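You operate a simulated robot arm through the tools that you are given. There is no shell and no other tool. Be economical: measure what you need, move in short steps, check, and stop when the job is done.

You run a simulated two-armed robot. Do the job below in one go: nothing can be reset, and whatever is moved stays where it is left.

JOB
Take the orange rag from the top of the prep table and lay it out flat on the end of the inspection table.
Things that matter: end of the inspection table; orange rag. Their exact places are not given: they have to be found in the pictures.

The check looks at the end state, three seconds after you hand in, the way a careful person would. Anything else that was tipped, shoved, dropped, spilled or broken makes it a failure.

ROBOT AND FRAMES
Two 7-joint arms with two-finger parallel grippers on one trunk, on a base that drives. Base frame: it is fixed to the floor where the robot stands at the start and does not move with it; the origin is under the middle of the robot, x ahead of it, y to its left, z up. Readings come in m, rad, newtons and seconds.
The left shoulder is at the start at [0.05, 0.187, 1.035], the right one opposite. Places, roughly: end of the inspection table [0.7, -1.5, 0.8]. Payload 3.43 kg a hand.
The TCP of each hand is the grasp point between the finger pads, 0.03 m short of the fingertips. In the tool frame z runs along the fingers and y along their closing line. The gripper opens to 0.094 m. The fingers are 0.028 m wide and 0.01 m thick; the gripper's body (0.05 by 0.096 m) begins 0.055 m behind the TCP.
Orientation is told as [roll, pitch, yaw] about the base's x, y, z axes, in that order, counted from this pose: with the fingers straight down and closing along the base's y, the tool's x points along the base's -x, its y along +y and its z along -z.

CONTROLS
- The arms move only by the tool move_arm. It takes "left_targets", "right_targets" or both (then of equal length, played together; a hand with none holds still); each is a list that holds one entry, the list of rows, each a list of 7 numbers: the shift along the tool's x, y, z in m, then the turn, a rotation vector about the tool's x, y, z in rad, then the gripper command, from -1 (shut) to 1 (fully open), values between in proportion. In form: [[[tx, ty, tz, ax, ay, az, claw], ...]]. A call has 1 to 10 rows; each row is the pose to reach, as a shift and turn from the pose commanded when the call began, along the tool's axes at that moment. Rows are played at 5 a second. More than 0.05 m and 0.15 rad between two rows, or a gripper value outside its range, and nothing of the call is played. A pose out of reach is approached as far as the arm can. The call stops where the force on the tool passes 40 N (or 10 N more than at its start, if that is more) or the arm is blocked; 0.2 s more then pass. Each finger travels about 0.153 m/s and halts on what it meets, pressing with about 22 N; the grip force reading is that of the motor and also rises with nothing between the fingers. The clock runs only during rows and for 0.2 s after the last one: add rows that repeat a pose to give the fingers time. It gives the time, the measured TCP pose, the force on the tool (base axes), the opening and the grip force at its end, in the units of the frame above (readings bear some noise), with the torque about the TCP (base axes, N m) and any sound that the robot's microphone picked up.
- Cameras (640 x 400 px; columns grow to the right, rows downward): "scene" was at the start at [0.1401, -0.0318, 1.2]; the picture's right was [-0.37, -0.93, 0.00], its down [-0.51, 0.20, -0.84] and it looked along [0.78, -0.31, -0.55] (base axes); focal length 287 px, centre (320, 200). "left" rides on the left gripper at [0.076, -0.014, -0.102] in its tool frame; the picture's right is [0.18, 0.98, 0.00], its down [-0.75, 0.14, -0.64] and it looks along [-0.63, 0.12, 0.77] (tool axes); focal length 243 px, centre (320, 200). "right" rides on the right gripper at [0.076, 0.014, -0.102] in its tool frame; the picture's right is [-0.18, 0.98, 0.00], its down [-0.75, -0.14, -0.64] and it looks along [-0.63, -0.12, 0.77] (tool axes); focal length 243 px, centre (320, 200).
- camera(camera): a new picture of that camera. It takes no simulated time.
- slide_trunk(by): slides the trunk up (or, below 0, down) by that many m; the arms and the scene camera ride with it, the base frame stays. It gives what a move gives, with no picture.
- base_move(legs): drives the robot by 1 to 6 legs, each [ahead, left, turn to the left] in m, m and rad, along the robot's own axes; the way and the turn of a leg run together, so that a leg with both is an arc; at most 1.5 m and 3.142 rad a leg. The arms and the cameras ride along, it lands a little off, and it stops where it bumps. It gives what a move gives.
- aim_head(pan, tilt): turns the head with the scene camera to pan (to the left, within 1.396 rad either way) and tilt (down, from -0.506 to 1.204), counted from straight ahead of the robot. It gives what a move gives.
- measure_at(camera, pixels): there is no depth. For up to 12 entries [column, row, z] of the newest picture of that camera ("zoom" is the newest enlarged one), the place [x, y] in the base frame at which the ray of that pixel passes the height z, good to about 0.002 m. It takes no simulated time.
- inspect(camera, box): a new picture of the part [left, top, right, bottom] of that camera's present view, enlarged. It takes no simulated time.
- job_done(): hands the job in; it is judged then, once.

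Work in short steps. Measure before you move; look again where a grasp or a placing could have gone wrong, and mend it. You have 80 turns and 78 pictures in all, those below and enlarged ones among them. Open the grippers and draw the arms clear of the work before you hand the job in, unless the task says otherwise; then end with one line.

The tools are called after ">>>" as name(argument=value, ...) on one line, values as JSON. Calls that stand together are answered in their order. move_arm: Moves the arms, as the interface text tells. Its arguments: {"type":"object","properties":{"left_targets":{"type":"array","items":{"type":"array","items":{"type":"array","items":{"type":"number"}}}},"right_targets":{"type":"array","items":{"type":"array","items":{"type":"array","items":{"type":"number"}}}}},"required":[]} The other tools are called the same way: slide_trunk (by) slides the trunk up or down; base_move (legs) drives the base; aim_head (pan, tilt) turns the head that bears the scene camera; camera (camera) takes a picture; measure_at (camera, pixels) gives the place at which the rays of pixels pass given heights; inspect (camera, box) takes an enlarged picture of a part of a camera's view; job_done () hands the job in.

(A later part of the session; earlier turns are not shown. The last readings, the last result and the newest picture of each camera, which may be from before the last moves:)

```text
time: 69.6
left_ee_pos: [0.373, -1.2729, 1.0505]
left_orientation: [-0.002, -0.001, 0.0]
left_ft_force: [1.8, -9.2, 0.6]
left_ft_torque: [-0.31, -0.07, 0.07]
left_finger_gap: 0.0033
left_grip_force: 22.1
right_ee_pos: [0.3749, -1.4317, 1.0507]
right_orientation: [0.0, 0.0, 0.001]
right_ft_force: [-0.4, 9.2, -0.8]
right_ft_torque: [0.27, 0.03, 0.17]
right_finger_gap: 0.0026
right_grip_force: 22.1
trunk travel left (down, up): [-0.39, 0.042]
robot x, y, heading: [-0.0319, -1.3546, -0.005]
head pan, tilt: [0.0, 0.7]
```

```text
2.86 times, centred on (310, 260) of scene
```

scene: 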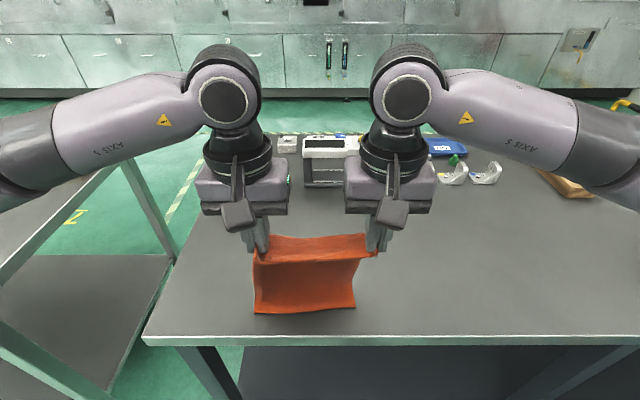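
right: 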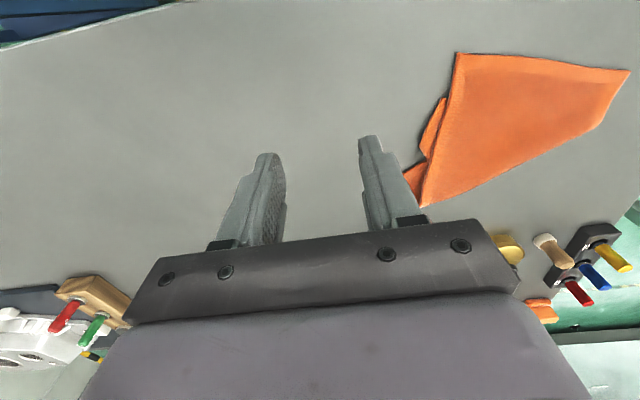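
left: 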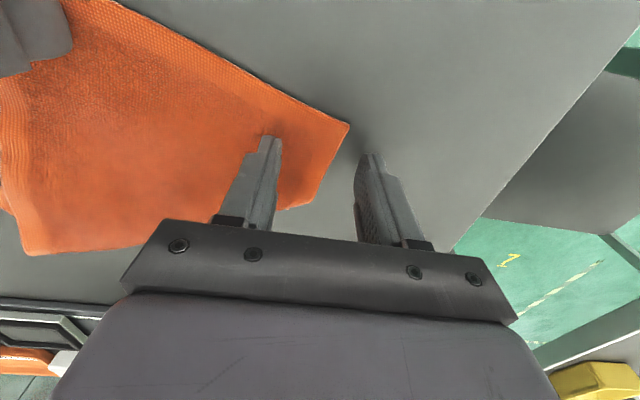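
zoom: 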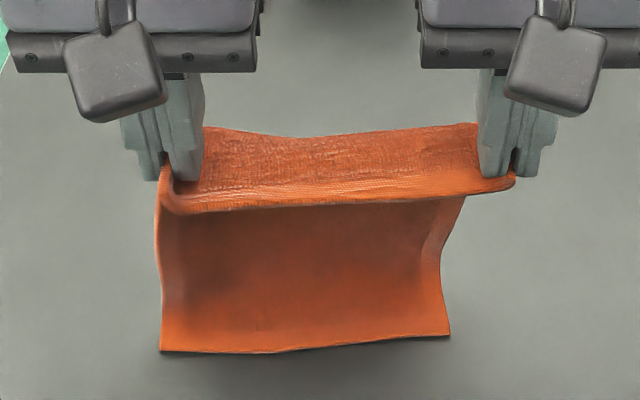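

The near edge rests on the table at x≈0.37. I go forward and down steeply, keeping clear slack so the near edge stays put.

>>> move_arm(right_targets=[[[-0.015, 0, 0.02, 0, 0, 0, -1], [-0.04, 0, 0.04, 0, 0, 0, -1], [-0.07, 0, 0.06, 0, 0, 0, -1], [-0.1, 0, 0.08, 0, 0, 0, -1], [-0.125, 0, 0.1, 0, 0, 0, -1], [-0.147, 0, 0.12, 0, 0, 0, -1], [-0.167, 0, 0.137, 0, 0, 0, -1], [-0.185, 0, 0.15, 0, 0, 0, -1]]], left_targets=[[[-0.015, 0, 0.02, 0, 0, 0, -1], [-0.04, 0, 0.04, 0, 0, 0, -1], [-0.07, 0, 0.06, 0, 0, 0, -1], [-0.1, 0, 0.08, 0, 0, 0, -1], [-0.125, 0, 0.1, 0, 0, 0, -1], [-0.147, 0, 0.12, 0, 0, 0, -1], [-0.167, 0, 0.137, 0, 0, 0, -1], [-0.185, 0, 0.15, 0, 0, 0, -1]]])

>>> inspect(camera="scene", box=[200, 180, 420, 330])

```text
time: 71.4
left_ee_pos: [0.5586, -1.2735, 0.9006]
left_orientation: [-0.003, 0.0, -0.004]
left_ft_force: [1.1, -7.7, 0.2]
left_ft_torque: [-0.24, -0.09, 0.12]
left_finger_gap: 0.0033
left_grip_force: 21.6
right_ee_pos: [0.5582, -1.4332, 0.9014]
right_orientation: [0.001, 0.0, 0.002]
right_ft_force: [-1.0, 9.1, 0.2]
right_ft_torque: [0.25, 0.03, 0.11]
right_finger_gap: 0.0029
right_grip_force: 21.9
trunk travel left (down, up): [-0.39, 0.042]
robot x, y, heading: [-0.0328, -1.3555, -0.004]
head pan, tilt: [0.0, 0.7]
```

```text
2.67 times, centred on (310, 255) of scene
```

zoom: 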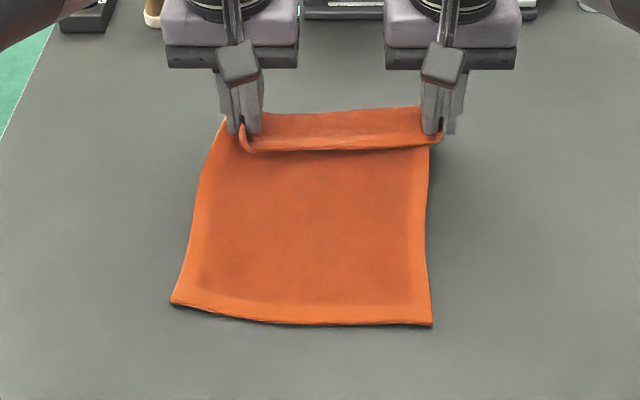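

Laid nicely; the hem between the hands droops back toward me a little. I pull forward 3 cm to tauten, lower to the table and look.

>>> move_arm(right_targets=[[[-0.015, 0, 0.005, 0, 0, 0, -1], [-0.03, 0, 0.01, 0, 0, 0, -1], [-0.035, 0, 0.014, 0, 0, 0, -1], [-0.035, 0, 0.014, 0, 0, 0, -1]]], left_targets=[[[-0.015, 0, 0.005, 0, 0, 0, -1], [-0.03, 0, 0.01, 0, 0, 0, -1], [-0.035, 0, 0.014, 0, 0, 0, -1], [-0.035, 0, 0.014, 0, 0, 0, -1]]])

>>> inspect(camera="scene", box=[200, 170, 420, 320])

>>> camera(camera="right")

```text
time: 72.4
left_ee_pos: [0.5744, -1.2718, 0.8964]
left_orientation: [-0.003, -0.002, -0.001]
left_ft_force: [1.8, -12.3, -0.5]
left_ft_torque: [-0.37, -0.04, 0.08]
left_finger_gap: 0.0036
left_grip_force: 22.4
left hand out of reach, approached as far as the arm can: row 2, 3, 4
right_ee_pos: [0.5725, -1.4341, 0.8939]
right_orientation: [0.004, 0.001, 0.001]
right_ft_force: [-1.0, 13.3, -0.2]
right_ft_torque: [0.39, 0.05, 0.17]
right_finger_gap: 0.0028
right_grip_force: 22.0
right hand out of reach, approached as far as the arm can: row 2, 3, 4
trunk travel left (down, up): [-0.39, 0.042]
robot x, y, heading: [-0.0292, -1.3579, 0.001]
head pan, tilt: [0.0, 0.7]
```

```text
2.67 times, centred on (310, 245) of scene
```

zoom: 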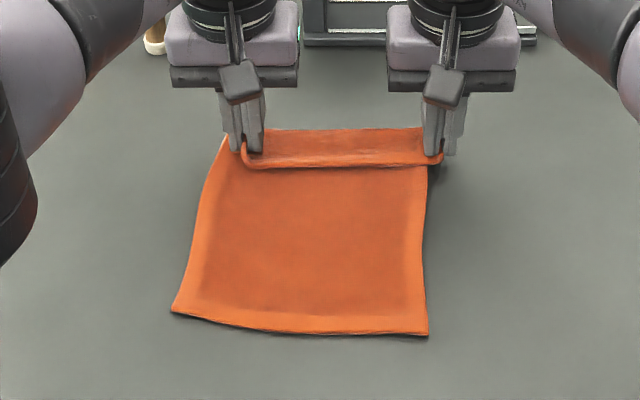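

```text
18 pictures are left
```

right: 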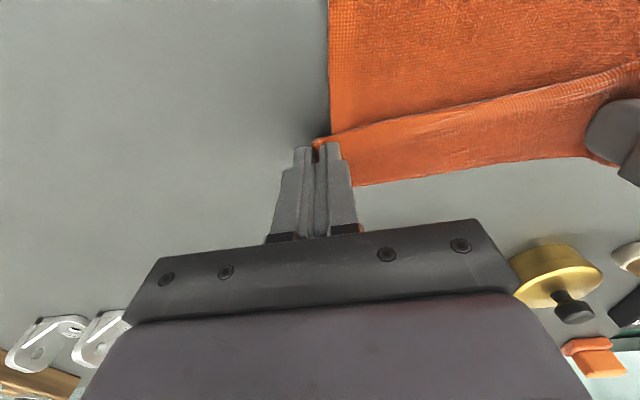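

Arms are at their reach limit, tips ~1 cm above the table. I lower with the trunk 1 cm, then open the grippers gently and look.

>>> slide_trunk(by=-0.01)

>>> move_arm(right_targets=[[[0, 0, 0, 0, 0, 0, -0.8], [0, 0, 0, 0, 0, 0, -0.6], [0, 0, 0, 0, 0, 0, -0.4], [0, 0, 0, 0, 0, 0, -0.4]]], left_targets=[[[0, 0, 0, 0, 0, 0, -0.8], [0, 0, 0, 0, 0, 0, -0.6], [0, 0, 0, 0, 0, 0, -0.4], [0, 0, 0, 0, 0, 0, -0.4]]])

>>> slide_trunk(by=0.045)

>>> inspect(camera="scene", box=[200, 170, 420, 320])

```text
time: 73.0
left_ee_pos: [0.575, -1.2728, 0.8872]
left_orientation: [-0.004, -0.003, -0.002]
left_ft_force: [2.7, -14.4, 2.6]
left_ft_torque: [-0.47, -0.04, 0.16]
left_finger_gap: 0.0033
left_grip_force: 22.4
right_ee_pos: [0.572, -1.4363, 0.8846]
right_orientation: [0.005, -0.002, -0.001]
right_ft_force: [-2.6, 14.4, 7.7]
right_ft_torque: [0.51, 0.05, 0.18]
right_finger_gap: 0.003
right_grip_force: 22.0
trunk travel left (down, up): [-0.38, 0.052]
robot x, y, heading: [-0.0296, -1.3542, -0.003]
head pan, tilt: [0.0, 0.7]
```

```text
time: 74.0
left_ee_pos: [0.5751, -1.2703, 0.8858]
left_orientation: [-0.001, -0.001, -0.003]
left_ft_force: [-0.3, 1.0, 4.0]
left_ft_torque: [-0.03, -0.04, -0.03]
left_finger_gap: 0.0273
left_grip_force: 0.1
right_ee_pos: [0.5716, -1.4372, 0.8839]
right_orientation: [0.001, -0.003, -0.003]
right_ft_force: [0.9, -1.8, 6.7]
right_ft_torque: [0.08, 0.01, -0.01]
right_finger_gap: 0.0272
right_grip_force: 0.0
trunk travel left (down, up): [-0.38, 0.052]
robot x, y, heading: [-0.0314, -1.3576, -0.004]
head pan, tilt: [0.0, 0.7]
```

```text
time: 74.8
left_ee_pos: [0.5755, -1.2719, 0.9312]
left_orientation: [-0.002, -0.002, -0.001]
left_ft_force: [0.5, -1.3, -0.2]
left_ft_torque: [-0.02, -0.01, 0.0]
left_finger_gap: 0.0283
left_grip_force: 0.1
right_ee_pos: [0.5729, -1.4364, 0.9282]
right_orientation: [0.001, 0.001, -0.002]
right_ft_force: [0.0, 0.4, 0.4]
right_ft_torque: [0.04, 0.02, -0.01]
right_finger_gap: 0.0284
right_grip_force: 0.1
trunk travel left (down, up): [-0.425, 0.007]
robot x, y, heading: [-0.028, -1.3533, -0.002]
head pan, tilt: [0.0, 0.7]
```

```text
2.67 times, centred on (310, 245) of scene
```

zoom: 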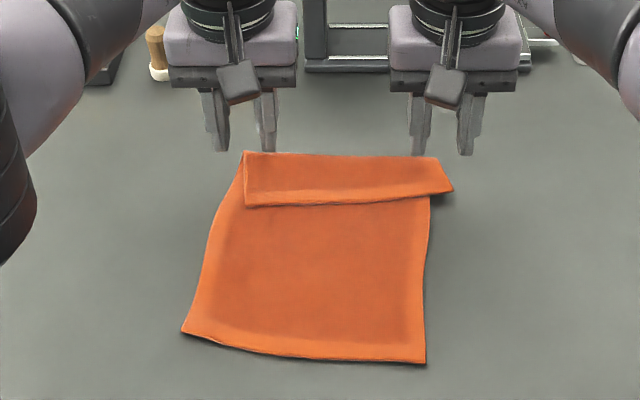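

After release the far 4 cm strip is folded back on top, so I will redo it: pick up by the near edge gripping right at the hem so no flap forms. First I retreat the arms and measure the near corners (zoom (182,330), (425,362)).

>>> measure_at(camera="zoom", pixels=[[182, 330, 0.853], [425, 362, 0.853], [245, 155, 0.853], [245, 207, 0.853], [437, 158, 0.853], [452, 190, 0.853], [205, 250, 0.853], [425, 270, 0.853]])

>>> move_arm(right_targets=[[[0.02, -0.015, 0, 0, 0, 0, 0], [0.04, -0.03, 0, 0, 0, 0, 0], [0.06, -0.04, -0.01, 0, 0, 0, 0], [0.08, -0.05, -0.02, 0, 0, 0, 0], [0.1, -0.05, -0.02, 0, 0, 0, 0]]], left_targets=[[[0.02, 0.015, 0, 0, 0, 0, 0], [0.04, 0.03, 0, 0, 0, 0, 0], [0.06, 0.04, -0.01, 0, 0, 0, 0], [0.08, 0.05, -0.02, 0, 0, 0, 0], [0.1, 0.05, -0.02, 0, 0, 0, 0]]])

```text
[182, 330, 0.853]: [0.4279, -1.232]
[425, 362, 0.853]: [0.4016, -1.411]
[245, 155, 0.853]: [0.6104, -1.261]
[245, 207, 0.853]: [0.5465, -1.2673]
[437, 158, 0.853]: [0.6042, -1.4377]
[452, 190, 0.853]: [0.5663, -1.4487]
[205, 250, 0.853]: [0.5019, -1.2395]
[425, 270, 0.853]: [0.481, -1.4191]
```

```text
time: 76.0
left_ee_pos: [0.575, -1.271, 0.9314]
left_orientation: [-0.002, -0.002, -0.002]
left_ft_force: [-0.3, 1.2, 0.3]
left_ft_torque: [0.01, 0.02, 0.03]
left_finger_gap: 0.0472
left_grip_force: 0.1
left hand out of reach, approached as far as the arm can: row 1, 2, 3, 4, 5
right_ee_pos: [0.4704, -1.4852, 0.949]
right_orientation: [0.001, -0.003, -0.003]
right_ft_force: [-0.3, 0.0, -0.2]
right_ft_torque: [-0.03, 0.04, 0.01]
right_finger_gap: 0.0467
right_grip_force: 0.0
trunk travel left (down, up): [-0.425, 0.007]
robot x, y, heading: [-0.0321, -1.3589, -0.001]
head pan, tilt: [0.0, 0.7]
```

The left arm is straight again; I use the medial-and-back move that freed it before, moving the right hand out of the way at the same time.

>>> move_arm(right_targets=[[[0, -0.04, -0.01, 0, 0, 0, 0], [0, -0.08, -0.02, 0, 0, 0, 0], [0, -0.12, -0.02, 0, 0, 0, 0], [0, -0.14, -0.02, 0, 0, 0, 0], [0, -0.14, -0.02, 0, 0, 0, 0], [0, -0.14, -0.02, 0, 0, 0, 0], [0, -0.14, -0.02, 0, 0, 0, 0]]], left_targets=[[[0.005, -0.02, -0.005, 0, 0, 0, 0], [0.015, -0.045, -0.01, 0, 0, 0, 0], [0.03, -0.07, -0.01, 0, 0, 0, 0], [0.05, -0.095, -0.01, 0, 0, 0, 0], [0.07, -0.12, -0.01, 0, 0, 0, 0], [0.095, -0.14, -0.01, 0, 0, 0, 0], [0.12, -0.14, -0.01, 0, 0, 0, 0]]])

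```text
time: 77.6
left_ee_pos: [0.4504, -1.4083, 0.9416]
left_orientation: [-0.001, -0.003, 0.001]
left_ft_force: [0.3, 0.0, 0.1]
left_ft_torque: [-0.01, 0.01, 0.02]
left_finger_gap: 0.0469
left_grip_force: 0.1
left hand out of reach, approached as far as the arm can: row 2
right_ee_pos: [0.4719, -1.6271, 0.9675]
right_orientation: [0.003, 0.0, -0.003]
right_ft_force: [-0.1, 0.0, 0.4]
right_ft_torque: [-0.02, 0.0, 0.0]
right_finger_gap: 0.047
right_grip_force: 0.1
trunk travel left (down, up): [-0.425, 0.007]
robot x, y, heading: [-0.0331, -1.3521, -0.003]
head pan, tilt: [0.0, 0.7]
```

Freed. Now both hands go to the near corners, gripping right at the hem: left (0.437,-1.243), right (0.411,-1.401).

>>> move_arm(right_targets=[[[0.01, 0.035, 0, 0, 0, 0, 0], [0.02, 0.07, 0, 0, 0, 0, 0], [0.03, 0.11, 0, 0, 0, 0, 0], [0.045, 0.15, 0, 0, 0, 0, 0], [0.055, 0.19, 0.01, 0, 0, 0, 0], [0.061, 0.226, 0.03, 0, 0, 0, 0], [0.061, 0.226, 0.06, 0, 0, 0, 0], [0.061, 0.226, 0.079, 0, 0, 0, 0], [0.061, 0.226, 0.079, 0, 0, 0, 0]]], left_targets=[[[0.003, 0.04, 0, 0, 0, 0, 0], [0.006, 0.08, 0, 0, 0, 0, 0], [0.01, 0.12, 0, 0, 0, 0, 0], [0.0134, 0.15, 0, 0, 0, 0, 0], [0.0134, 0.165, 0, 0, 0, 0, 0], [0.0134, 0.165, 0.015, 0, 0, 0, 0], [0.0134, 0.165, 0.035, 0, 0, 0, 0], [0.0134, 0.165, 0.053, 0, 0, 0, 0], [0.0134, 0.165, 0.053, 0, 0, 0, 0]]])

>>> inspect(camera="scene", box=[200, 170, 440, 340])

```text
time: 79.6
left_ee_pos: [0.4374, -1.2452, 0.8888]
left_orientation: [-0.001, -0.002, 0.001]
left_ft_force: [0.4, 0.5, -0.6]
left_ft_torque: [0.01, 0.01, 0.01]
left_finger_gap: 0.0467
left_grip_force: 0.1
right_ee_pos: [0.4131, -1.3995, 0.8894]
right_orientation: [0.001, -0.001, -0.001]
right_ft_force: [-1.0, 0.6, -0.4]
right_ft_torque: [0.0, 0.03, -0.02]
right_finger_gap: 0.0467
right_grip_force: 0.1
trunk travel left (down, up): [-0.425, 0.007]
robot x, y, heading: [-0.0319, -1.3577, -0.001]
head pan, tilt: [0.0, 0.7]
```

```text
2.35 times, centred on (320, 255) of scene
```

zoom: 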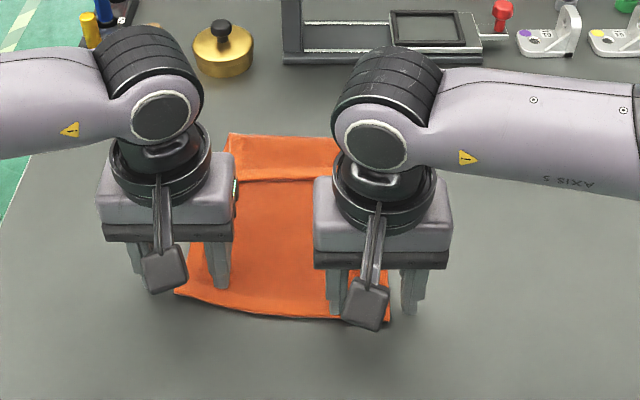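

Positions look right. I lower to contact and close.

>>> move_arm(right_targets=[[[0, 0, 0.004, 0, 0, 0, 0], [0, 0, 0.008, 0, 0, 0, 0], [0, 0, 0.008, 0, 0, 0, -0.3], [0, 0, 0.008, 0, 0, 0, -0.6], [0, 0, 0.008, 0, 0, 0, -1], [0, 0, 0.008, 0, 0, 0, -1], [0, 0, 0.008, 0, 0, 0, -1]]], left_targets=[[[0, 0, 0.004, 0, 0, 0, 0], [0, 0, 0.008, 0, 0, 0, 0], [0, 0, 0.008, 0, 0, 0, -0.3], [0, 0, 0.008, 0, 0, 0, -0.6], [0, 0, 0.008, 0, 0, 0, -1], [0, 0, 0.008, 0, 0, 0, -1], [0, 0, 0.008, 0, 0, 0, -1]]])

>>> inspect(camera="scene", box=[220, 220, 420, 340])

```text
time: 81.2
left_ee_pos: [0.4361, -1.247, 0.8831]
left_orientation: [-0.006, -0.004, -0.003]
left_ft_force: [-0.4, -12.0, 20.7]
left_ft_torque: [-0.52, 0.05, 0.02]
left_finger_gap: 0.0049
left_grip_force: 22.1
right_ee_pos: [0.4113, -1.3984, 0.8835]
right_orientation: [0.002, -0.002, -0.002]
right_ft_force: [-1.2, 6.4, 7.8]
right_ft_torque: [0.25, -0.04, 0.04]
right_finger_gap: 0.0025
right_grip_force: 21.5
trunk travel left (down, up): [-0.425, 0.007]
robot x, y, heading: [-0.0304, -1.355, -0.002]
head pan, tilt: [0.0, 0.7]
```

```text
3.20 times, centred on (320, 280) of scene
```

zoom: 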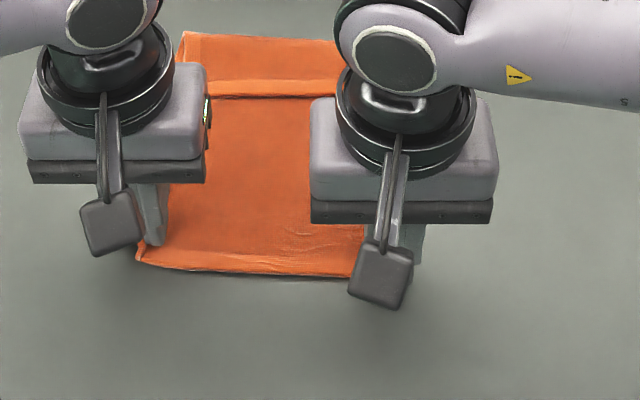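

Gripped right at the hem. I lift while levelling in x and drawing back to x≈0.375.

>>> move_arm(right_targets=[[[0, 0, -0.02, 0, 0, 0, -1], [0, 0, -0.045, 0, 0, 0, -1], [0, 0, -0.075, 0, 0, 0, -1], [0, -0.001, -0.105, 0, 0, 0, -1], [0.004, -0.002, -0.135, 0, 0, 0, -1], [0.01, -0.002, -0.165, 0, 0, 0, -1], [0.018, -0.002, -0.195, 0, 0, 0, -1], [0.026, -0.002, -0.22, 0, 0, 0, -1], [0.034, -0.002, -0.245, 0, 0, 0, -1], [0.036, -0.002, -0.25, 0, 0, 0, -1]]], left_targets=[[[0, 0, -0.02, 0, 0, 0, -1], [0, 0, -0.045, 0, 0, 0, -1], [0.008, 0, -0.075, 0, 0, 0, -1], [0.016, 0, -0.105, 0, 0, 0, -1], [0.026, 0, -0.135, 0, 0, 0, -1], [0.034, 0, -0.165, 0, 0, 0, -1], [0.043, 0, -0.195, 0, 0, 0, -1], [0.051, 0, -0.22, 0, 0, 0, -1], [0.059, 0, -0.245, 0, 0, 0, -1], [0.061, 0, -0.25, 0, 0, 0, -1]]])

>>> camera(camera="scene")

```text
time: 83.4
left_ee_pos: [0.3751, -1.2437, 1.1305]
left_orientation: [-0.004, 0.0, -0.001]
left_ft_force: [-0.4, -0.2, 0.5]
left_ft_torque: [0.04, 0.01, -0.02]
left_finger_gap: 0.0043
left_grip_force: 22.2
right_ee_pos: [0.3746, -1.4037, 1.132]
right_orientation: [0.002, 0.002, -0.001]
right_ft_force: [-0.4, -0.2, -0.3]
right_ft_torque: [-0.03, 0.03, -0.01]
right_finger_gap: 0.0002
right_grip_force: 22.0
trunk travel left (down, up): [-0.425, 0.007]
robot x, y, heading: [-0.0301, -1.3518, -0.003]
head pan, tilt: [0.0, 0.7]
```

```text
14 pictures are left
```

scene: 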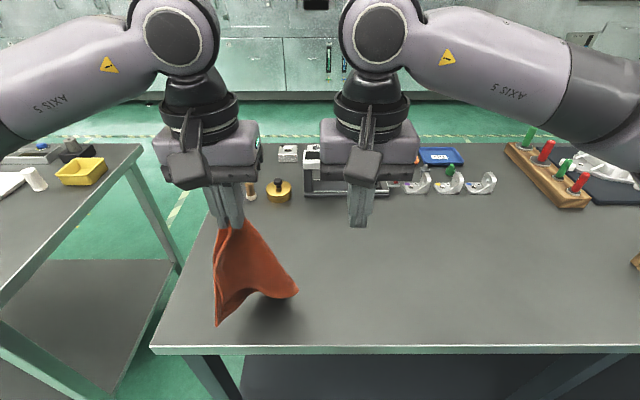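

The right corner slipped (the hands spread under tension); the left still holds. I lay it down again with the proven +y sweep: first carry it to about (0.475,-1.40) with the right hand clear, then sweep.

>>> move_arm(right_targets=[[[0, -0.045, 0, 0, 0, 0, 0], [0, -0.09, 0, 0, 0, 0, 0], [0, -0.135, 0, 0, 0, 0, 0], [0, -0.18, 0, 0, 0, 0, 0], [0, -0.22, 0, 0, 0, 0, 0], [0, -0.25, 0, 0, 0, 0, 0], [0, -0.25, 0, 0, 0, 0, 0], [0, -0.25, 0, 0, 0, 0, 0]]], left_targets=[[[-0.015, -0.02, 0, 0, 0, 0, -1], [-0.03, -0.04, 0, 0, 0, 0, -1], [-0.045, -0.06, 0, 0, 0, 0, -1], [-0.06, -0.085, 0, 0, 0, 0, -1], [-0.08, -0.115, 0, 0, 0, 0, -1], [-0.1, -0.145, 0, 0, 0, 0, -1], [-0.1, -0.155, 0, 0, 0, 0, -1], [-0.1, -0.155, 0, 0, 0, 0, -1]]])

>>> move_arm(left_targets=[[[0, 0, 0.03, 0, 0, 0, -1], [0, 0, 0.06, 0, 0, 0, -1], [0, 0.025, 0.075, 0, 0, 0, -1], [0, 0.055, 0.09, 0, 0, 0, -1], [0, 0.085, 0.105, 0, 0, 0, -1], [0, 0.115, 0.125, 0, 0, 0, -1], [0, 0.145, 0.15, 0, 0, 0, -1], [0, 0.175, 0.18, 0, 0, 0, -1], [0, 0.2, 0.21, 0, 0, 0, -1], [0, 0.225, 0.238, 0, 0, 0, -1]]])

>>> camera(camera="scene")

```text
time: 85.2
left_ee_pos: [0.475, -1.3987, 1.1298]
left_orientation: [0.002, -0.002, -0.004]
left_ft_force: [0.3, -0.6, -1.2]
left_ft_torque: [-0.02, 0.04, 0.0]
left_finger_gap: 0.0044
left_grip_force: 21.8
right_ee_pos: [0.3748, -1.6536, 1.1297]
right_orientation: [0.001, 0.0, -0.002]
right_ft_force: [0.6, 0.0, -0.5]
right_ft_torque: [0.04, 0.03, -0.01]
right_finger_gap: 0.0469
right_grip_force: 0.0
trunk travel left (down, up): [-0.425, 0.007]
robot x, y, heading: [-0.0296, -1.354, -0.005]
head pan, tilt: [0.0, 0.7]
```

```text
time: 87.4
left_ee_pos: [0.4779, -1.1755, 0.8911]
left_orientation: [-0.001, -0.002, -0.002]
left_ft_force: [0.4, 0.5, -0.2]
left_ft_torque: [0.01, 0.06, 0.0]
left_finger_gap: 0.0046
left_grip_force: 21.8
right_ee_pos: [0.3749, -1.6534, 1.1308]
right_orientation: [0.001, 0.0, -0.001]
right_ft_force: [0.0, -0.2, -0.2]
right_ft_torque: [0.0, -0.01, 0.0]
right_finger_gap: 0.0471
right_grip_force: 0.0
trunk travel left (down, up): [-0.425, 0.007]
robot x, y, heading: [-0.0309, -1.3524, -0.002]
head pan, tilt: [0.0, 0.7]
```

```text
13 pictures are left
```

scene: 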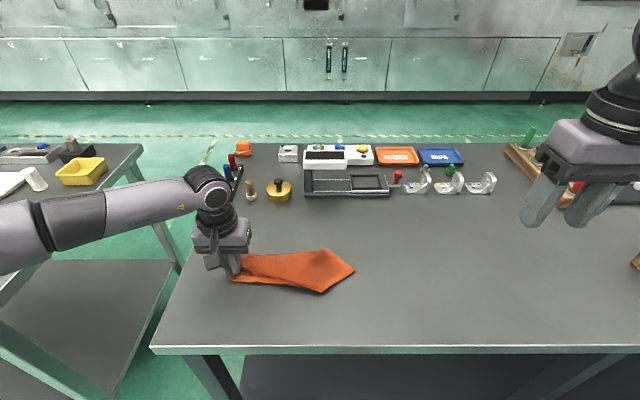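

The rag lies as a folded strip. I zoom to read its corners.

>>> inspect(camera="scene", box=[220, 230, 370, 310])

```text
4.27 times, centred on (295, 270) of scene
```

zoom: 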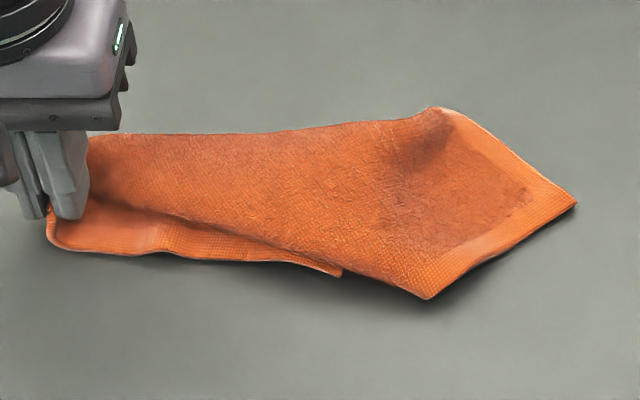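

>>> measure_at(camera="zoom", pixels=[[50, 245, 0.853], [340, 275, 0.855], [425, 298, 0.855], [575, 203, 0.855], [430, 108, 0.86], [90, 140, 0.87]])

```text
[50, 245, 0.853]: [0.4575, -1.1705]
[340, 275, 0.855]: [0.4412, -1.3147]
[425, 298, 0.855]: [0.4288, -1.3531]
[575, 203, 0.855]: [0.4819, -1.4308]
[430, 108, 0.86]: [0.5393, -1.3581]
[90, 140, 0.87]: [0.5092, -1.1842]
```

The strip is the diagonal with both side corners tucked under. Before choosing how to open it, I look straight down to see how much base clearance is left to the table, as more reach would help.

>>> aim_head(pan=0, tilt=1.2)

>>> camera(camera="scene")

```text
time: 88.3
left_ee_pos: [0.4763, -1.1757, 0.8934]
left_orientation: [-0.002, -0.001, -0.003]
left_ft_force: [-0.3, -0.5, -0.2]
left_ft_torque: [-0.01, -0.02, -0.03]
left_finger_gap: 0.0043
left_grip_force: 21.8
right_ee_pos: [0.375, -1.6539, 1.1307]
right_orientation: [0.002, -0.001, -0.002]
right_ft_force: [0.1, 0.3, -0.6]
right_ft_torque: [0.03, 0.01, -0.01]
right_finger_gap: 0.0471
right_grip_force: 0.0
trunk travel left (down, up): [-0.425, 0.007]
robot x, y, heading: [-0.0309, -1.3559, -0.003]
head pan, tilt: [0.0, 1.201]
```

```text
11 pictures are left
```

scene: 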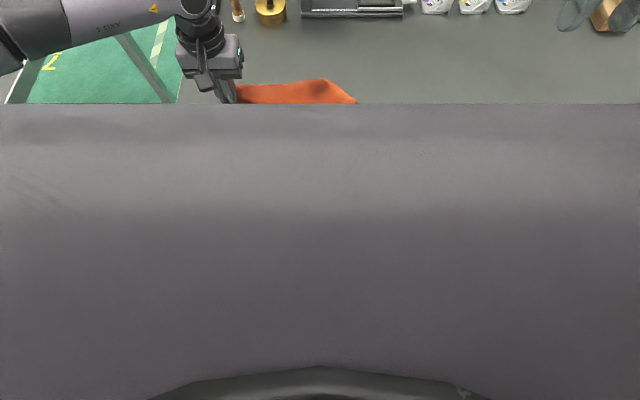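

The view is blocked, but the earlier wrist views showed the base column well behind the table edge, so a bit of forward drive should be fine later. Plan: grip the opposite corner A at (0.482,-1.431) with the right hand and lift both, so the tucked corners hang free. I bring the right hand down over A.

>>> move_arm(right_targets=[[[-0.018, 0.04, 0.016, 0, 0, 0, 0], [-0.036, 0.08, 0.032, 0, 0, 0, 0], [-0.054, 0.12, 0.048, 0, 0, 0, 0], [-0.072, 0.16, 0.064, 0, 0, 0, 0], [-0.09, 0.2, 0.08, 0, 0, 0, 0], [-0.107, 0.238, 0.1, 0, 0, 0, 0], [-0.107, 0.238, 0.14, 0, 0, 0, 0], [-0.107, 0.238, 0.18, 0, 0, 0, 0], [-0.107, 0.238, 0.215, 0, 0, 0, 0], [-0.107, 0.238, 0.238, 0, 0, 0, 0]]])

>>> aim_head(pan=0, tilt=0.7)

>>> inspect(camera="scene", box=[200, 200, 400, 325])

```text
time: 90.5
left_ee_pos: [0.4763, -1.1757, 0.8914]
left_orientation: [-0.001, -0.002, -0.002]
left_ft_force: [-0.2, -0.4, -0.1]
left_ft_torque: [0.0, -0.01, -0.01]
left_finger_gap: 0.0044
left_grip_force: 21.9
right_ee_pos: [0.4831, -1.4138, 0.8924]
right_orientation: [0.003, -0.002, -0.001]
right_ft_force: [-0.4, -0.8, -1.0]
right_ft_torque: [0.04, 0.0, -0.02]
right_finger_gap: 0.0471
right_grip_force: 0.1
trunk travel left (down, up): [-0.425, 0.007]
robot x, y, heading: [-0.0266, -1.3543, 0.0]
head pan, tilt: [0.0, 1.201]
```

```text
time: 91.5
left_ee_pos: [0.477, -1.1761, 0.8914]
left_orientation: [-0.002, -0.003, -0.002]
left_ft_force: [-0.5, -0.6, -0.4]
left_ft_torque: [0.03, 0.01, -0.03]
left_finger_gap: 0.0042
left_grip_force: 21.5
right_ee_pos: [0.483, -1.4149, 0.8934]
right_orientation: [0.003, -0.001, -0.001]
right_ft_force: [-0.5, 0.5, 1.0]
right_ft_torque: [0.01, -0.02, -0.01]
right_finger_gap: 0.0471
right_grip_force: 0.0
trunk travel left (down, up): [-0.425, 0.007]
robot x, y, heading: [-0.0305, -1.3553, -0.003]
head pan, tilt: [0.0, 0.7]
```

```text
3.20 times, centred on (300, 262) of scene
```

zoom: 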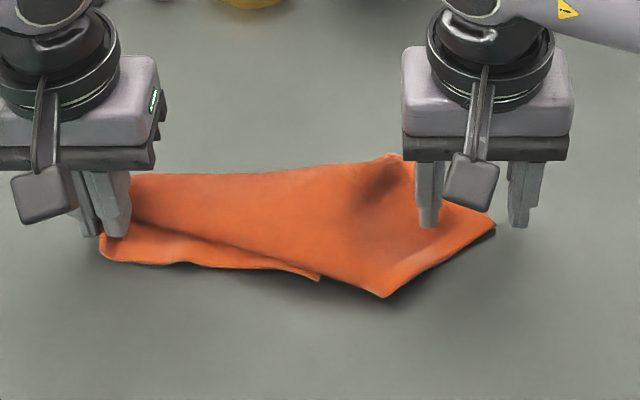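

The right hand straddles corner A. I lower, close, and then lift both hands together with a touch of slack.

>>> move_arm(right_targets=[[[0, 0, 0.006, 0, 0, 0, 0], [0, 0, 0.012, 0, 0, 0, 0], [0, 0, 0.012, 0, 0, 0, -0.3], [0, 0, 0.012, 0, 0, 0, -0.6], [0, 0, 0.012, 0, 0, 0, -1], [0, 0, 0.012, 0, 0, 0, -1], [0, 0, 0.012, 0, 0, 0, -1]]])

>>> move_arm(right_targets=[[[0, 0.003, -0.02, 0, 0, 0, -1], [0, 0.006, -0.045, 0, 0, 0, -1], [0, 0.006, -0.075, 0, 0, 0, -1], [0, 0.006, -0.105, 0, 0, 0, -1], [0, 0.006, -0.135, 0, 0, 0, -1], [0, 0.006, -0.16, 0, 0, 0, -1], [0, 0.006, -0.185, 0, 0, 0, -1], [0, 0.006, -0.185, 0, 0, 0, -1]]], left_targets=[[[0, 0, -0.01, 0, 0, 0, -1], [0, 0, -0.035, 0, 0, 0, -1], [0, 0, -0.065, 0, 0, 0, -1], [0, 0, -0.095, 0, 0, 0, -1], [0, 0, -0.125, 0, 0, 0, -1], [0, 0, -0.15, 0, 0, 0, -1], [0, 0, -0.175, 0, 0, 0, -1], [0, 0, -0.175, 0, 0, 0, -1]]])

>>> camera(camera="scene")

```text
time: 93.1
left_ee_pos: [0.4749, -1.1756, 0.8926]
left_orientation: [-0.002, -0.002, 0.0]
left_ft_force: [1.1, -0.5, -0.2]
left_ft_torque: [0.0, 0.01, -0.01]
left_finger_gap: 0.0043
left_grip_force: 22.1
right_ee_pos: [0.4825, -1.4136, 0.8829]
right_orientation: [0.002, -0.004, 0.0]
right_ft_force: [1.2, 4.5, 14.8]
right_ft_torque: [0.22, -0.07, 0.02]
right_finger_gap: 0.0041
right_grip_force: 21.8
trunk travel left (down, up): [-0.425, 0.007]
robot x, y, heading: [-0.0297, -1.3531, -0.002]
head pan, tilt: [0.0, 0.7]
```

```text
time: 94.9
left_ee_pos: [0.4774, -1.1739, 1.0667]
left_orientation: [-0.002, 0.001, -0.001]
left_ft_force: [-0.1, 0.3, 0.2]
left_ft_torque: [0.01, 0.0, -0.03]
left_finger_gap: 0.0044
left_grip_force: 22.0
right_ee_pos: [0.4821, -1.4089, 1.0671]
right_orientation: [0.003, 0.0, -0.001]
right_ft_force: [-0.4, -0.3, -0.5]
right_ft_torque: [-0.02, 0.01, 0.02]
right_finger_gap: 0.0038
right_grip_force: 22.5
trunk travel left (down, up): [-0.425, 0.007]
robot x, y, heading: [-0.0293, -1.3547, -0.007]
head pan, tilt: [0.0, 0.7]
```

```text
9 pictures are left
```

scene: 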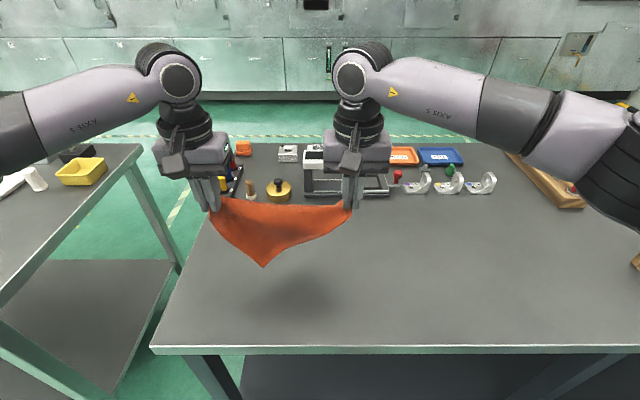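

Excellent: the rag hangs as a triangle with corner D (front layer) at (263,268). I drive forward 8 cm for reach, then lay the triangle by lowering and drawing back so the tips lie on the far side.

>>> base_move(legs=[[0.08, 0, 0]])

>>> move_arm(right_targets=[[[-0.02, 0, 0, 0, 0, 0, -1], [-0.04, 0, 0.01, 0, 0, 0, -1], [-0.04, 0, 0.035, 0, 0, 0, -1], [-0.04, 0, 0.055, 0, 0, 0, -1], [-0.02, 0, 0.075, 0, 0, 0, -1], [0, 0, 0.1, 0, 0, 0, -1], [0.02, 0, 0.125, 0, 0, 0, -1], [0.04, 0, 0.15, 0, 0, 0, -1], [0.055, 0, 0.17, 0, 0, 0, -1], [0.06, 0, 0.178, 0, 0, 0, -1]]], left_targets=[[[-0.02, 0, 0, 0, 0, 0, -1], [-0.04, 0, 0.01, 0, 0, 0, -1], [-0.04, 0, 0.035, 0, 0, 0, -1], [-0.04, 0, 0.055, 0, 0, 0, -1], [-0.02, 0, 0.075, 0, 0, 0, -1], [0, 0, 0.1, 0, 0, 0, -1], [0.02, 0, 0.125, 0, 0, 0, -1], [0.04, 0, 0.15, 0, 0, 0, -1], [0.055, 0, 0.17, 0, 0, 0, -1], [0.06, 0, 0.178, 0, 0, 0, -1]]])

>>> camera(camera="scene")

```text
time: 96.0
left_ee_pos: [0.541, -1.1729, 1.0676]
left_orientation: [-0.002, -0.002, 0.0]
left_ft_force: [0.9, -0.2, 0.2]
left_ft_torque: [-0.04, -0.01, 0.0]
left_finger_gap: 0.0044
left_grip_force: 22.0
right_ee_pos: [0.5475, -1.409, 1.0677]
right_orientation: [0.004, -0.001, -0.003]
right_ft_force: [-0.8, 0.4, 0.4]
right_ft_torque: [0.02, -0.03, 0.01]
right_finger_gap: 0.004
right_grip_force: 22.2
trunk travel left (down, up): [-0.425, 0.007]
robot x, y, heading: [0.0341, -1.3557, -0.004]
head pan, tilt: [0.0, 0.7]
stopped in leg 1: the robot was blocked; the commanded pose is now the measured one
```

```text
time: 98.2
left_ee_pos: [0.483, -1.1744, 0.8884]
left_orientation: [-0.002, -0.002, 0.002]
left_ft_force: [1.4, -0.3, 2.3]
left_ft_torque: [-0.02, -0.05, -0.01]
left_finger_gap: 0.0043
left_grip_force: 21.5
right_ee_pos: [0.4884, -1.4092, 0.8872]
right_orientation: [0.003, -0.001, -0.003]
right_ft_force: [-0.6, -0.1, 0.2]
right_ft_torque: [0.02, 0.0, 0.01]
right_finger_gap: 0.0039
right_grip_force: 21.8
trunk travel left (down, up): [-0.425, 0.007]
robot x, y, heading: [0.0333, -1.3517, 0.003]
head pan, tilt: [0.0, 0.7]
```

```text
8 pictures are left
```

scene: 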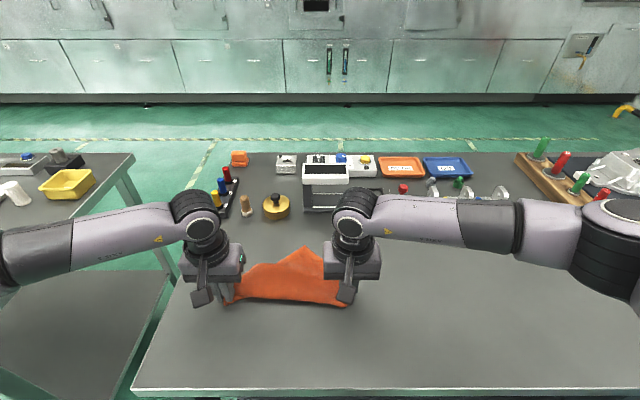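

The base bumped softly after 6.5 cm, and the triangle is laid with its tips on the far side. I release both corners, lift and move the hands outward, then zoom.

>>> move_arm(right_targets=[[[0, 0, 0.002, 0, 0, 0, -0.7], [0, 0, 0.002, 0, 0, 0, -0.3], [0, 0, 0.002, 0, 0, 0, 0], [0, 0, -0.03, 0, 0, 0, 0], [0, 0, -0.06, 0, 0, 0, 0], [0, -0.04, -0.07, 0, 0, 0, 0], [0, -0.08, -0.07, 0, 0, 0, 0], [0, -0.12, -0.07, 0, 0, 0, 0]]], left_targets=[[[0, 0, 0.002, 0, 0, 0, -0.7], [0, 0, 0.002, 0, 0, 0, -0.3], [0, 0, 0.002, 0, 0, 0, 0], [0, 0, -0.03, 0, 0, 0, 0], [0, 0, -0.06, 0, 0, 0, 0], [0.02, 0.02, -0.07, 0, 0, 0, 0], [0.05, 0.04, -0.07, 0, 0, 0, 0], [0.08, 0.06, -0.07, 0, 0, 0, 0]]])

>>> base_move(legs=[[-0.01, 0, 0]])

>>> inspect(camera="scene", box=[210, 220, 370, 320])

```text
time: 100.0
left_ee_pos: [0.3999, -1.1163, 0.9575]
left_orientation: [-0.003, -0.001, 0.0]
left_ft_force: [-0.2, -0.4, 0.6]
left_ft_torque: [0.03, -0.02, 0.02]
left_finger_gap: 0.0469
left_grip_force: 0.1
right_ee_pos: [0.4885, -1.5294, 0.9586]
right_orientation: [0.002, -0.002, -0.001]
right_ft_force: [-0.3, -0.8, 0.2]
right_ft_torque: [0.02, 0.01, -0.03]
right_finger_gap: 0.047
right_grip_force: 0.0
trunk travel left (down, up): [-0.425, 0.007]
robot x, y, heading: [0.038, -1.3557, 0.002]
head pan, tilt: [0.0, 0.7]
```

```text
time: 100.7
left_ee_pos: [0.3908, -1.1154, 0.9572]
left_orientation: [-0.001, 0.0, -0.002]
left_ft_force: [0.4, 0.7, 0.4]
left_ft_torque: [-0.02, -0.01, -0.01]
left_finger_gap: 0.0471
left_grip_force: 0.0
right_ee_pos: [0.4793, -1.5291, 0.9579]
right_orientation: [0.002, -0.001, -0.001]
right_ft_force: [-0.3, -0.3, -0.6]
right_ft_torque: [0.04, -0.02, 0.01]
right_finger_gap: 0.0469
right_grip_force: 0.1
trunk travel left (down, up): [-0.425, 0.007]
robot x, y, heading: [0.0244, -1.3557, -0.001]
head pan, tilt: [0.0, 0.7]
```

```text
4.00 times, centred on (290, 270) of scene
```

zoom: 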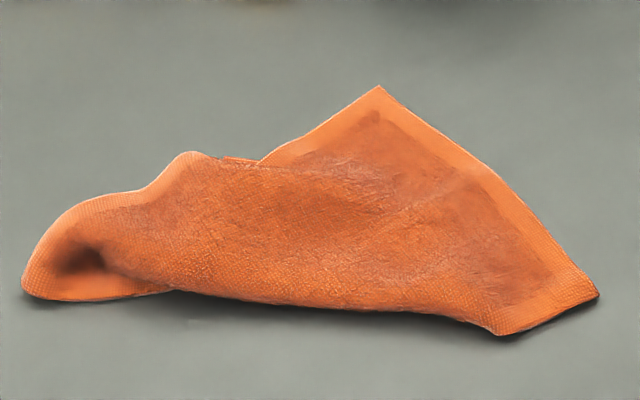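

The visible triangle has free corners A (598,295) and B (378,88); D is tucked under the near fold. Gripping A and B and lifting will open it fully from edge AB. I measure.

>>> measure_at(camera="zoom", pixels=[[598, 295, 0.855], [378, 88, 0.853], [25, 290, 0.855], [490, 332, 0.855], [190, 155, 0.865], [488, 175, 0.853]])

```text
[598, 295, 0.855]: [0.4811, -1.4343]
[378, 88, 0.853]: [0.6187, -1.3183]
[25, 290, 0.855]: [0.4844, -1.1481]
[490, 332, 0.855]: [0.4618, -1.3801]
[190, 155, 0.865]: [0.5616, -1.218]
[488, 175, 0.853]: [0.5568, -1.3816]
```

AB≈0.18 m. I move the left hand over B (0.598,-1.316) and the right over A (0.486,-1.417), then lower the trunk by 3 cm and come close to the cloth.

>>> move_arm(left_targets=[[[-0.026, -0.025, 0, 0, 0, 0, 0], [-0.052, -0.05, 0, 0, 0, 0, 0], [-0.078, -0.075, 0, 0, 0, 0, 0], [-0.104, -0.1, 0, 0, 0, 0, 0], [-0.13, -0.125, 0, 0, 0, 0, 0], [-0.156, -0.15, 0, 0, 0, 0, 0], [-0.182, -0.175, 0, 0, 0, 0, 0], [-0.205, -0.201, 0, 0, 0, 0, 0], [-0.205, -0.201, 0, 0, 0, 0, 0]]], right_targets=[[[0, 0, 0, 0, 0, 0, 0], [0, 0, 0, 0, 0, 0, 0], [0, 0, 0, 0, 0, 0, 0], [0, 0, 0, 0, 0, 0, 0], [0, 0.02, 0, 0, 0, 0, 0], [0, 0.045, 0, 0, 0, 0, 0], [-0.003, 0.07, 0, 0, 0, 0, 0], [-0.007, 0.095, 0, 0, 0, 0, 0], [-0.007, 0.112, 0, 0, 0, 0, 0]]])

>>> slide_trunk(by=-0.03)

```text
time: 102.7
left_ee_pos: [0.5953, -1.3167, 0.9585]
left_orientation: [-0.001, -0.002, -0.001]
left_ft_force: [0.4, 0.3, -0.6]
left_ft_torque: [-0.02, 0.0, 0.01]
left_finger_gap: 0.0471
left_grip_force: 0.0
right_ee_pos: [0.4867, -1.4153, 0.9598]
right_orientation: [0.003, -0.002, -0.003]
right_ft_force: [0.6, -0.1, 0.4]
right_ft_torque: [0.02, 0.0, 0.0]
right_finger_gap: 0.0469
right_grip_force: 0.0
trunk travel left (down, up): [-0.425, 0.007]
robot x, y, heading: [0.0243, -1.355, -0.003]
head pan, tilt: [0.0, 0.7]
```

```text
time: 103.5
left_ee_pos: [0.5941, -1.3172, 0.928]
left_orientation: [-0.003, -0.001, 0.0]
left_ft_force: [0.1, -0.4, -0.2]
left_ft_torque: [-0.02, -0.03, -0.01]
left_finger_gap: 0.0469
left_grip_force: 0.1
right_ee_pos: [0.4855, -1.4154, 0.9288]
right_orientation: [0.002, -0.001, -0.003]
right_ft_force: [0.1, 0.1, -1.0]
right_ft_torque: [-0.01, -0.01, 0.01]
right_finger_gap: 0.047
right_grip_force: 0.0
trunk travel left (down, up): [-0.395, 0.037]
robot x, y, heading: [0.0267, -1.3544, -0.001]
head pan, tilt: [0.0, 0.7]
```

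Both are in reach and on target. I lower to contact (TCP ≈0.883) and close.

>>> move_arm(left_targets=[[[0, 0, 0.02, 0, 0, 0, 0], [0, 0, 0.035, 0, 0, 0, 0], [0, 0, 0.041, 0, 0, 0, 0], [0, 0, 0.046, 0, 0, 0, 0], [0, 0, 0.046, 0, 0, 0, -0.3], [0, 0, 0.046, 0, 0, 0, -0.6], [0, 0, 0.046, 0, 0, 0, -1], [0, 0, 0.046, 0, 0, 0, -1], [0, 0, 0.046, 0, 0, 0, -1]]], right_targets=[[[0, 0, 0.02, 0, 0, 0, 0], [0, 0, 0.035, 0, 0, 0, 0], [0, 0, 0.041, 0, 0, 0, 0], [0, 0, 0.047, 0, 0, 0, 0], [0, 0, 0.047, 0, 0, 0, -0.3], [0, 0, 0.047, 0, 0, 0, -0.6], [0, 0, 0.047, 0, 0, 0, -1], [0, 0, 0.047, 0, 0, 0, -1], [0, 0, 0.047, 0, 0, 0, -1]]])

```text
time: 105.5
left_ee_pos: [0.5947, -1.3188, 0.8838]
left_orientation: [-0.004, -0.005, 0.001]
left_ft_force: [-1.7, -4.3, 10.1]
left_ft_torque: [-0.13, 0.15, 0.0]
left_finger_gap: 0.0048
left_grip_force: 22.4
right_ee_pos: [0.4852, -1.4163, 0.8834]
right_orientation: [0.005, -0.004, 0.0]
right_ft_force: [3.3, 3.8, 2.7]
right_ft_torque: [0.19, -0.12, 0.03]
right_finger_gap: 0.004
right_grip_force: 21.7
trunk travel left (down, up): [-0.395, 0.037]
robot x, y, heading: [0.0233, -1.3562, 0.003]
head pan, tilt: [0.0, 0.7]
```

Both corners gripped. I lift while levelling the hands to x≈0.52 with slight slack between them, then raise the trunk the rest.

>>> move_arm(left_targets=[[[0, 0, -0.015, 0, 0, 0, -1], [0, 0, -0.035, 0, 0, 0, -1], [0.01, 0.003, -0.06, 0, 0, 0, -1], [0.022, 0.006, -0.085, 0, 0, 0, -1], [0.035, 0.01, -0.11, 0, 0, 0, -1], [0.048, 0.014, -0.135, 0, 0, 0, -1], [0.06, 0.018, -0.16, 0, 0, 0, -1], [0.07, 0.021, -0.185, 0, 0, 0, -1], [0.075, 0.022, -0.21, 0, 0, 0, -1], [0.075, 0.022, -0.215, 0, 0, 0, -1]]], right_targets=[[[0, 0, -0.015, 0, 0, 0, -1], [0, 0, -0.035, 0, 0, 0, -1], [-0.005, -0.003, -0.06, 0, 0, 0, -1], [-0.01, -0.006, -0.085, 0, 0, 0, -1], [-0.016, -0.01, -0.11, 0, 0, 0, -1], [-0.022, -0.013, -0.135, 0, 0, 0, -1], [-0.028, -0.017, -0.16, 0, 0, 0, -1], [-0.032, -0.02, -0.185, 0, 0, 0, -1], [-0.035, -0.021, -0.21, 0, 0, 0, -1], [-0.035, -0.021, -0.215, 0, 0, 0, -1]]])

>>> slide_trunk(by=0.034)

>>> camera(camera="scene")

```text
time: 107.7
left_ee_pos: [0.5187, -1.2938, 1.0979]
left_orientation: [-0.008, -0.005, -0.001]
left_ft_force: [2.3, -16.9, 0.8]
left_ft_torque: [-0.54, -0.12, 0.23]
left_finger_gap: 0.0054
left_grip_force: 21.8
right_ee_pos: [0.522, -1.4365, 1.0969]
right_orientation: [0.006, 0.001, 0.002]
right_ft_force: [-3.1, 17.0, 0.0]
right_ft_torque: [0.53, 0.12, 0.23]
right_finger_gap: 0.0042
right_grip_force: 22.0
trunk travel left (down, up): [-0.395, 0.037]
robot x, y, heading: [0.025, -1.3534, -0.004]
head pan, tilt: [0.0, 0.7]
```

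```text
time: 108.5
left_ee_pos: [0.5187, -1.2955, 1.1313]
left_orientation: [-0.007, -0.003, 0.001]
left_ft_force: [2.7, -19.3, -0.2]
left_ft_torque: [-0.58, -0.12, 0.23]
left_finger_gap: 0.0056
left_grip_force: 22.1
right_ee_pos: [0.5205, -1.436, 1.1318]
right_orientation: [0.003, -0.001, 0.0]
right_ft_force: [-3.5, 18.8, 0.3]
right_ft_torque: [0.58, 0.11, 0.24]
right_finger_gap: 0.0045
right_grip_force: 22.6
trunk travel left (down, up): [-0.429, 0.003]
robot x, y, heading: [0.0234, -1.3533, -0.001]
head pan, tilt: [0.0, 0.7]
```

```text
6 pictures are left
```

scene: 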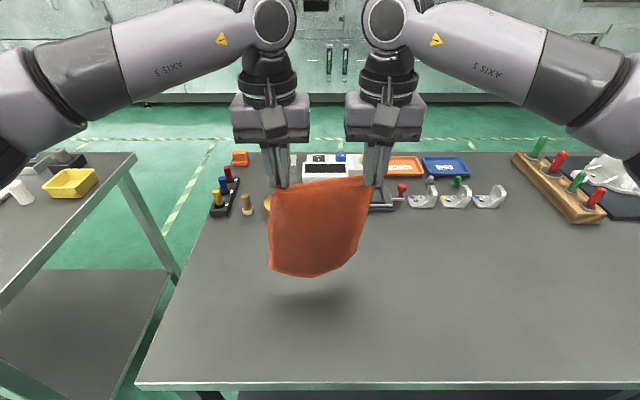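

Rag hangs open from edge AB but tension is ~19 N, so I ease the hands 4 mm together, carry forward to x≈0.595, touch the bottom edge down and start drawing back towards me (so the hem stays flat this time).

>>> move_arm(left_targets=[[[-0.02, -0.002, 0, 0, 0, 0, -1], [-0.04, -0.004, 0.005, 0, 0, 0, -1], [-0.06, -0.004, 0.015, 0, 0, 0, -1], [-0.075, -0.004, 0.03, 0, 0, 0, -1], [-0.075, -0.004, 0.045, 0, 0, 0, -1], [-0.075, -0.004, 0.06, 0, 0, 0, -1], [-0.055, -0.004, 0.068, 0, 0, 0, -1], [-0.03, -0.004, 0.078, 0, 0, 0, -1], [-0.002, -0.004, 0.09, 0, 0, 0, -1], [0.028, -0.004, 0.106, 0, 0, 0, -1]]], right_targets=[[[-0.02, 0.002, 0, 0, 0, 0, -1], [-0.04, 0.004, 0.005, 0, 0, 0, -1], [-0.06, 0.004, 0.015, 0, 0, 0, -1], [-0.075, 0.004, 0.03, 0, 0, 0, -1], [-0.075, 0.004, 0.045, 0, 0, 0, -1], [-0.075, 0.004, 0.06, 0, 0, 0, -1], [-0.055, 0.004, 0.068, 0, 0, 0, -1], [-0.03, 0.004, 0.078, 0, 0, 0, -1], [-0.002, 0.004, 0.09, 0, 0, 0, -1], [0.028, 0.004, 0.106, 0, 0, 0, -1]]])

>>> camera(camera="scene")

```text
time: 110.7
left_ee_pos: [0.4896, -1.2979, 1.0248]
left_orientation: [-0.002, -0.002, 0.002]
left_ft_force: [1.3, -6.6, 0.2]
left_ft_torque: [-0.26, -0.08, 0.08]
left_finger_gap: 0.0046
left_grip_force: 22.6
right_ee_pos: [0.4932, -1.4334, 1.0254]
right_orientation: [0.002, -0.002, -0.003]
right_ft_force: [-2.3, 7.2, 0.4]
right_ft_torque: [0.27, 0.08, 0.13]
right_finger_gap: 0.0039
right_grip_force: 22.1
trunk travel left (down, up): [-0.429, 0.003]
robot x, y, heading: [0.0227, -1.3516, -0.005]
head pan, tilt: [0.0, 0.7]
```

```text
5 pictures are left
```

scene: 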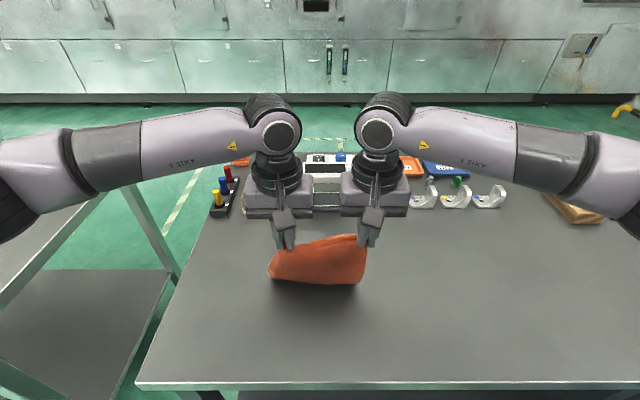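

The cloth trails behind as wanted. I finish lowering and drawing back, stopping at x≈0.40 to check.

>>> move_arm(left_targets=[[[0.025, 0, 0.025, 0, 0, 0, -1], [0.05, 0, 0.05, 0, 0, 0, -1], [0.07, 0, 0.08, 0, 0, 0, -1], [0.085, 0, 0.11, 0, 0, 0, -1], [0.095, 0, 0.138, 0, 0, 0, -1], [0.095, 0, 0.138, 0, 0, 0, -1]]], right_targets=[[[0.025, 0, 0.025, 0, 0, 0, -1], [0.05, 0, 0.05, 0, 0, 0, -1], [0.07, 0, 0.08, 0, 0, 0, -1], [0.085, 0, 0.11, 0, 0, 0, -1], [0.095, 0, 0.138, 0, 0, 0, -1], [0.095, 0, 0.138, 0, 0, 0, -1]]])

>>> inspect(camera="scene", box=[200, 190, 440, 350])

```text
time: 112.1
left_ee_pos: [0.3958, -1.3004, 0.8874]
left_orientation: [-0.001, -0.003, 0.002]
left_ft_force: [1.0, -2.2, 3.0]
left_ft_torque: [-0.1, -0.01, 0.04]
left_finger_gap: 0.0046
left_grip_force: 22.3
right_ee_pos: [0.3962, -1.4296, 0.887]
right_orientation: [0.001, -0.003, -0.002]
right_ft_force: [-0.6, 2.5, 5.2]
right_ft_torque: [0.07, 0.05, 0.03]
right_finger_gap: 0.0038
right_grip_force: 21.7
trunk travel left (down, up): [-0.429, 0.003]
robot x, y, heading: [0.0207, -1.3563, -0.001]
head pan, tilt: [0.0, 0.7]
```

```text
2.50 times, centred on (320, 270) of scene
```

zoom: 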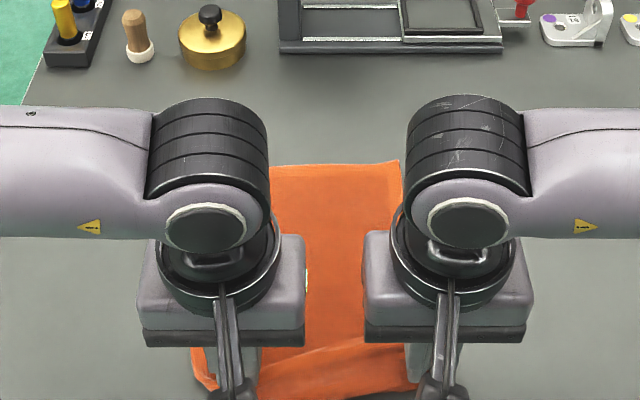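

I measure the far edge and see whether slack remains.

>>> measure_at(camera="zoom", pixels=[[400, 162, 0.853], [280, 166, 0.853], [340, 345, 0.86], [195, 350, 0.855]])

```text
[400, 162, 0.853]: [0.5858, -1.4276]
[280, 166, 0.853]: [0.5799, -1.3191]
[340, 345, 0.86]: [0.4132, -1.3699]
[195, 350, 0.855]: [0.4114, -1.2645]
```

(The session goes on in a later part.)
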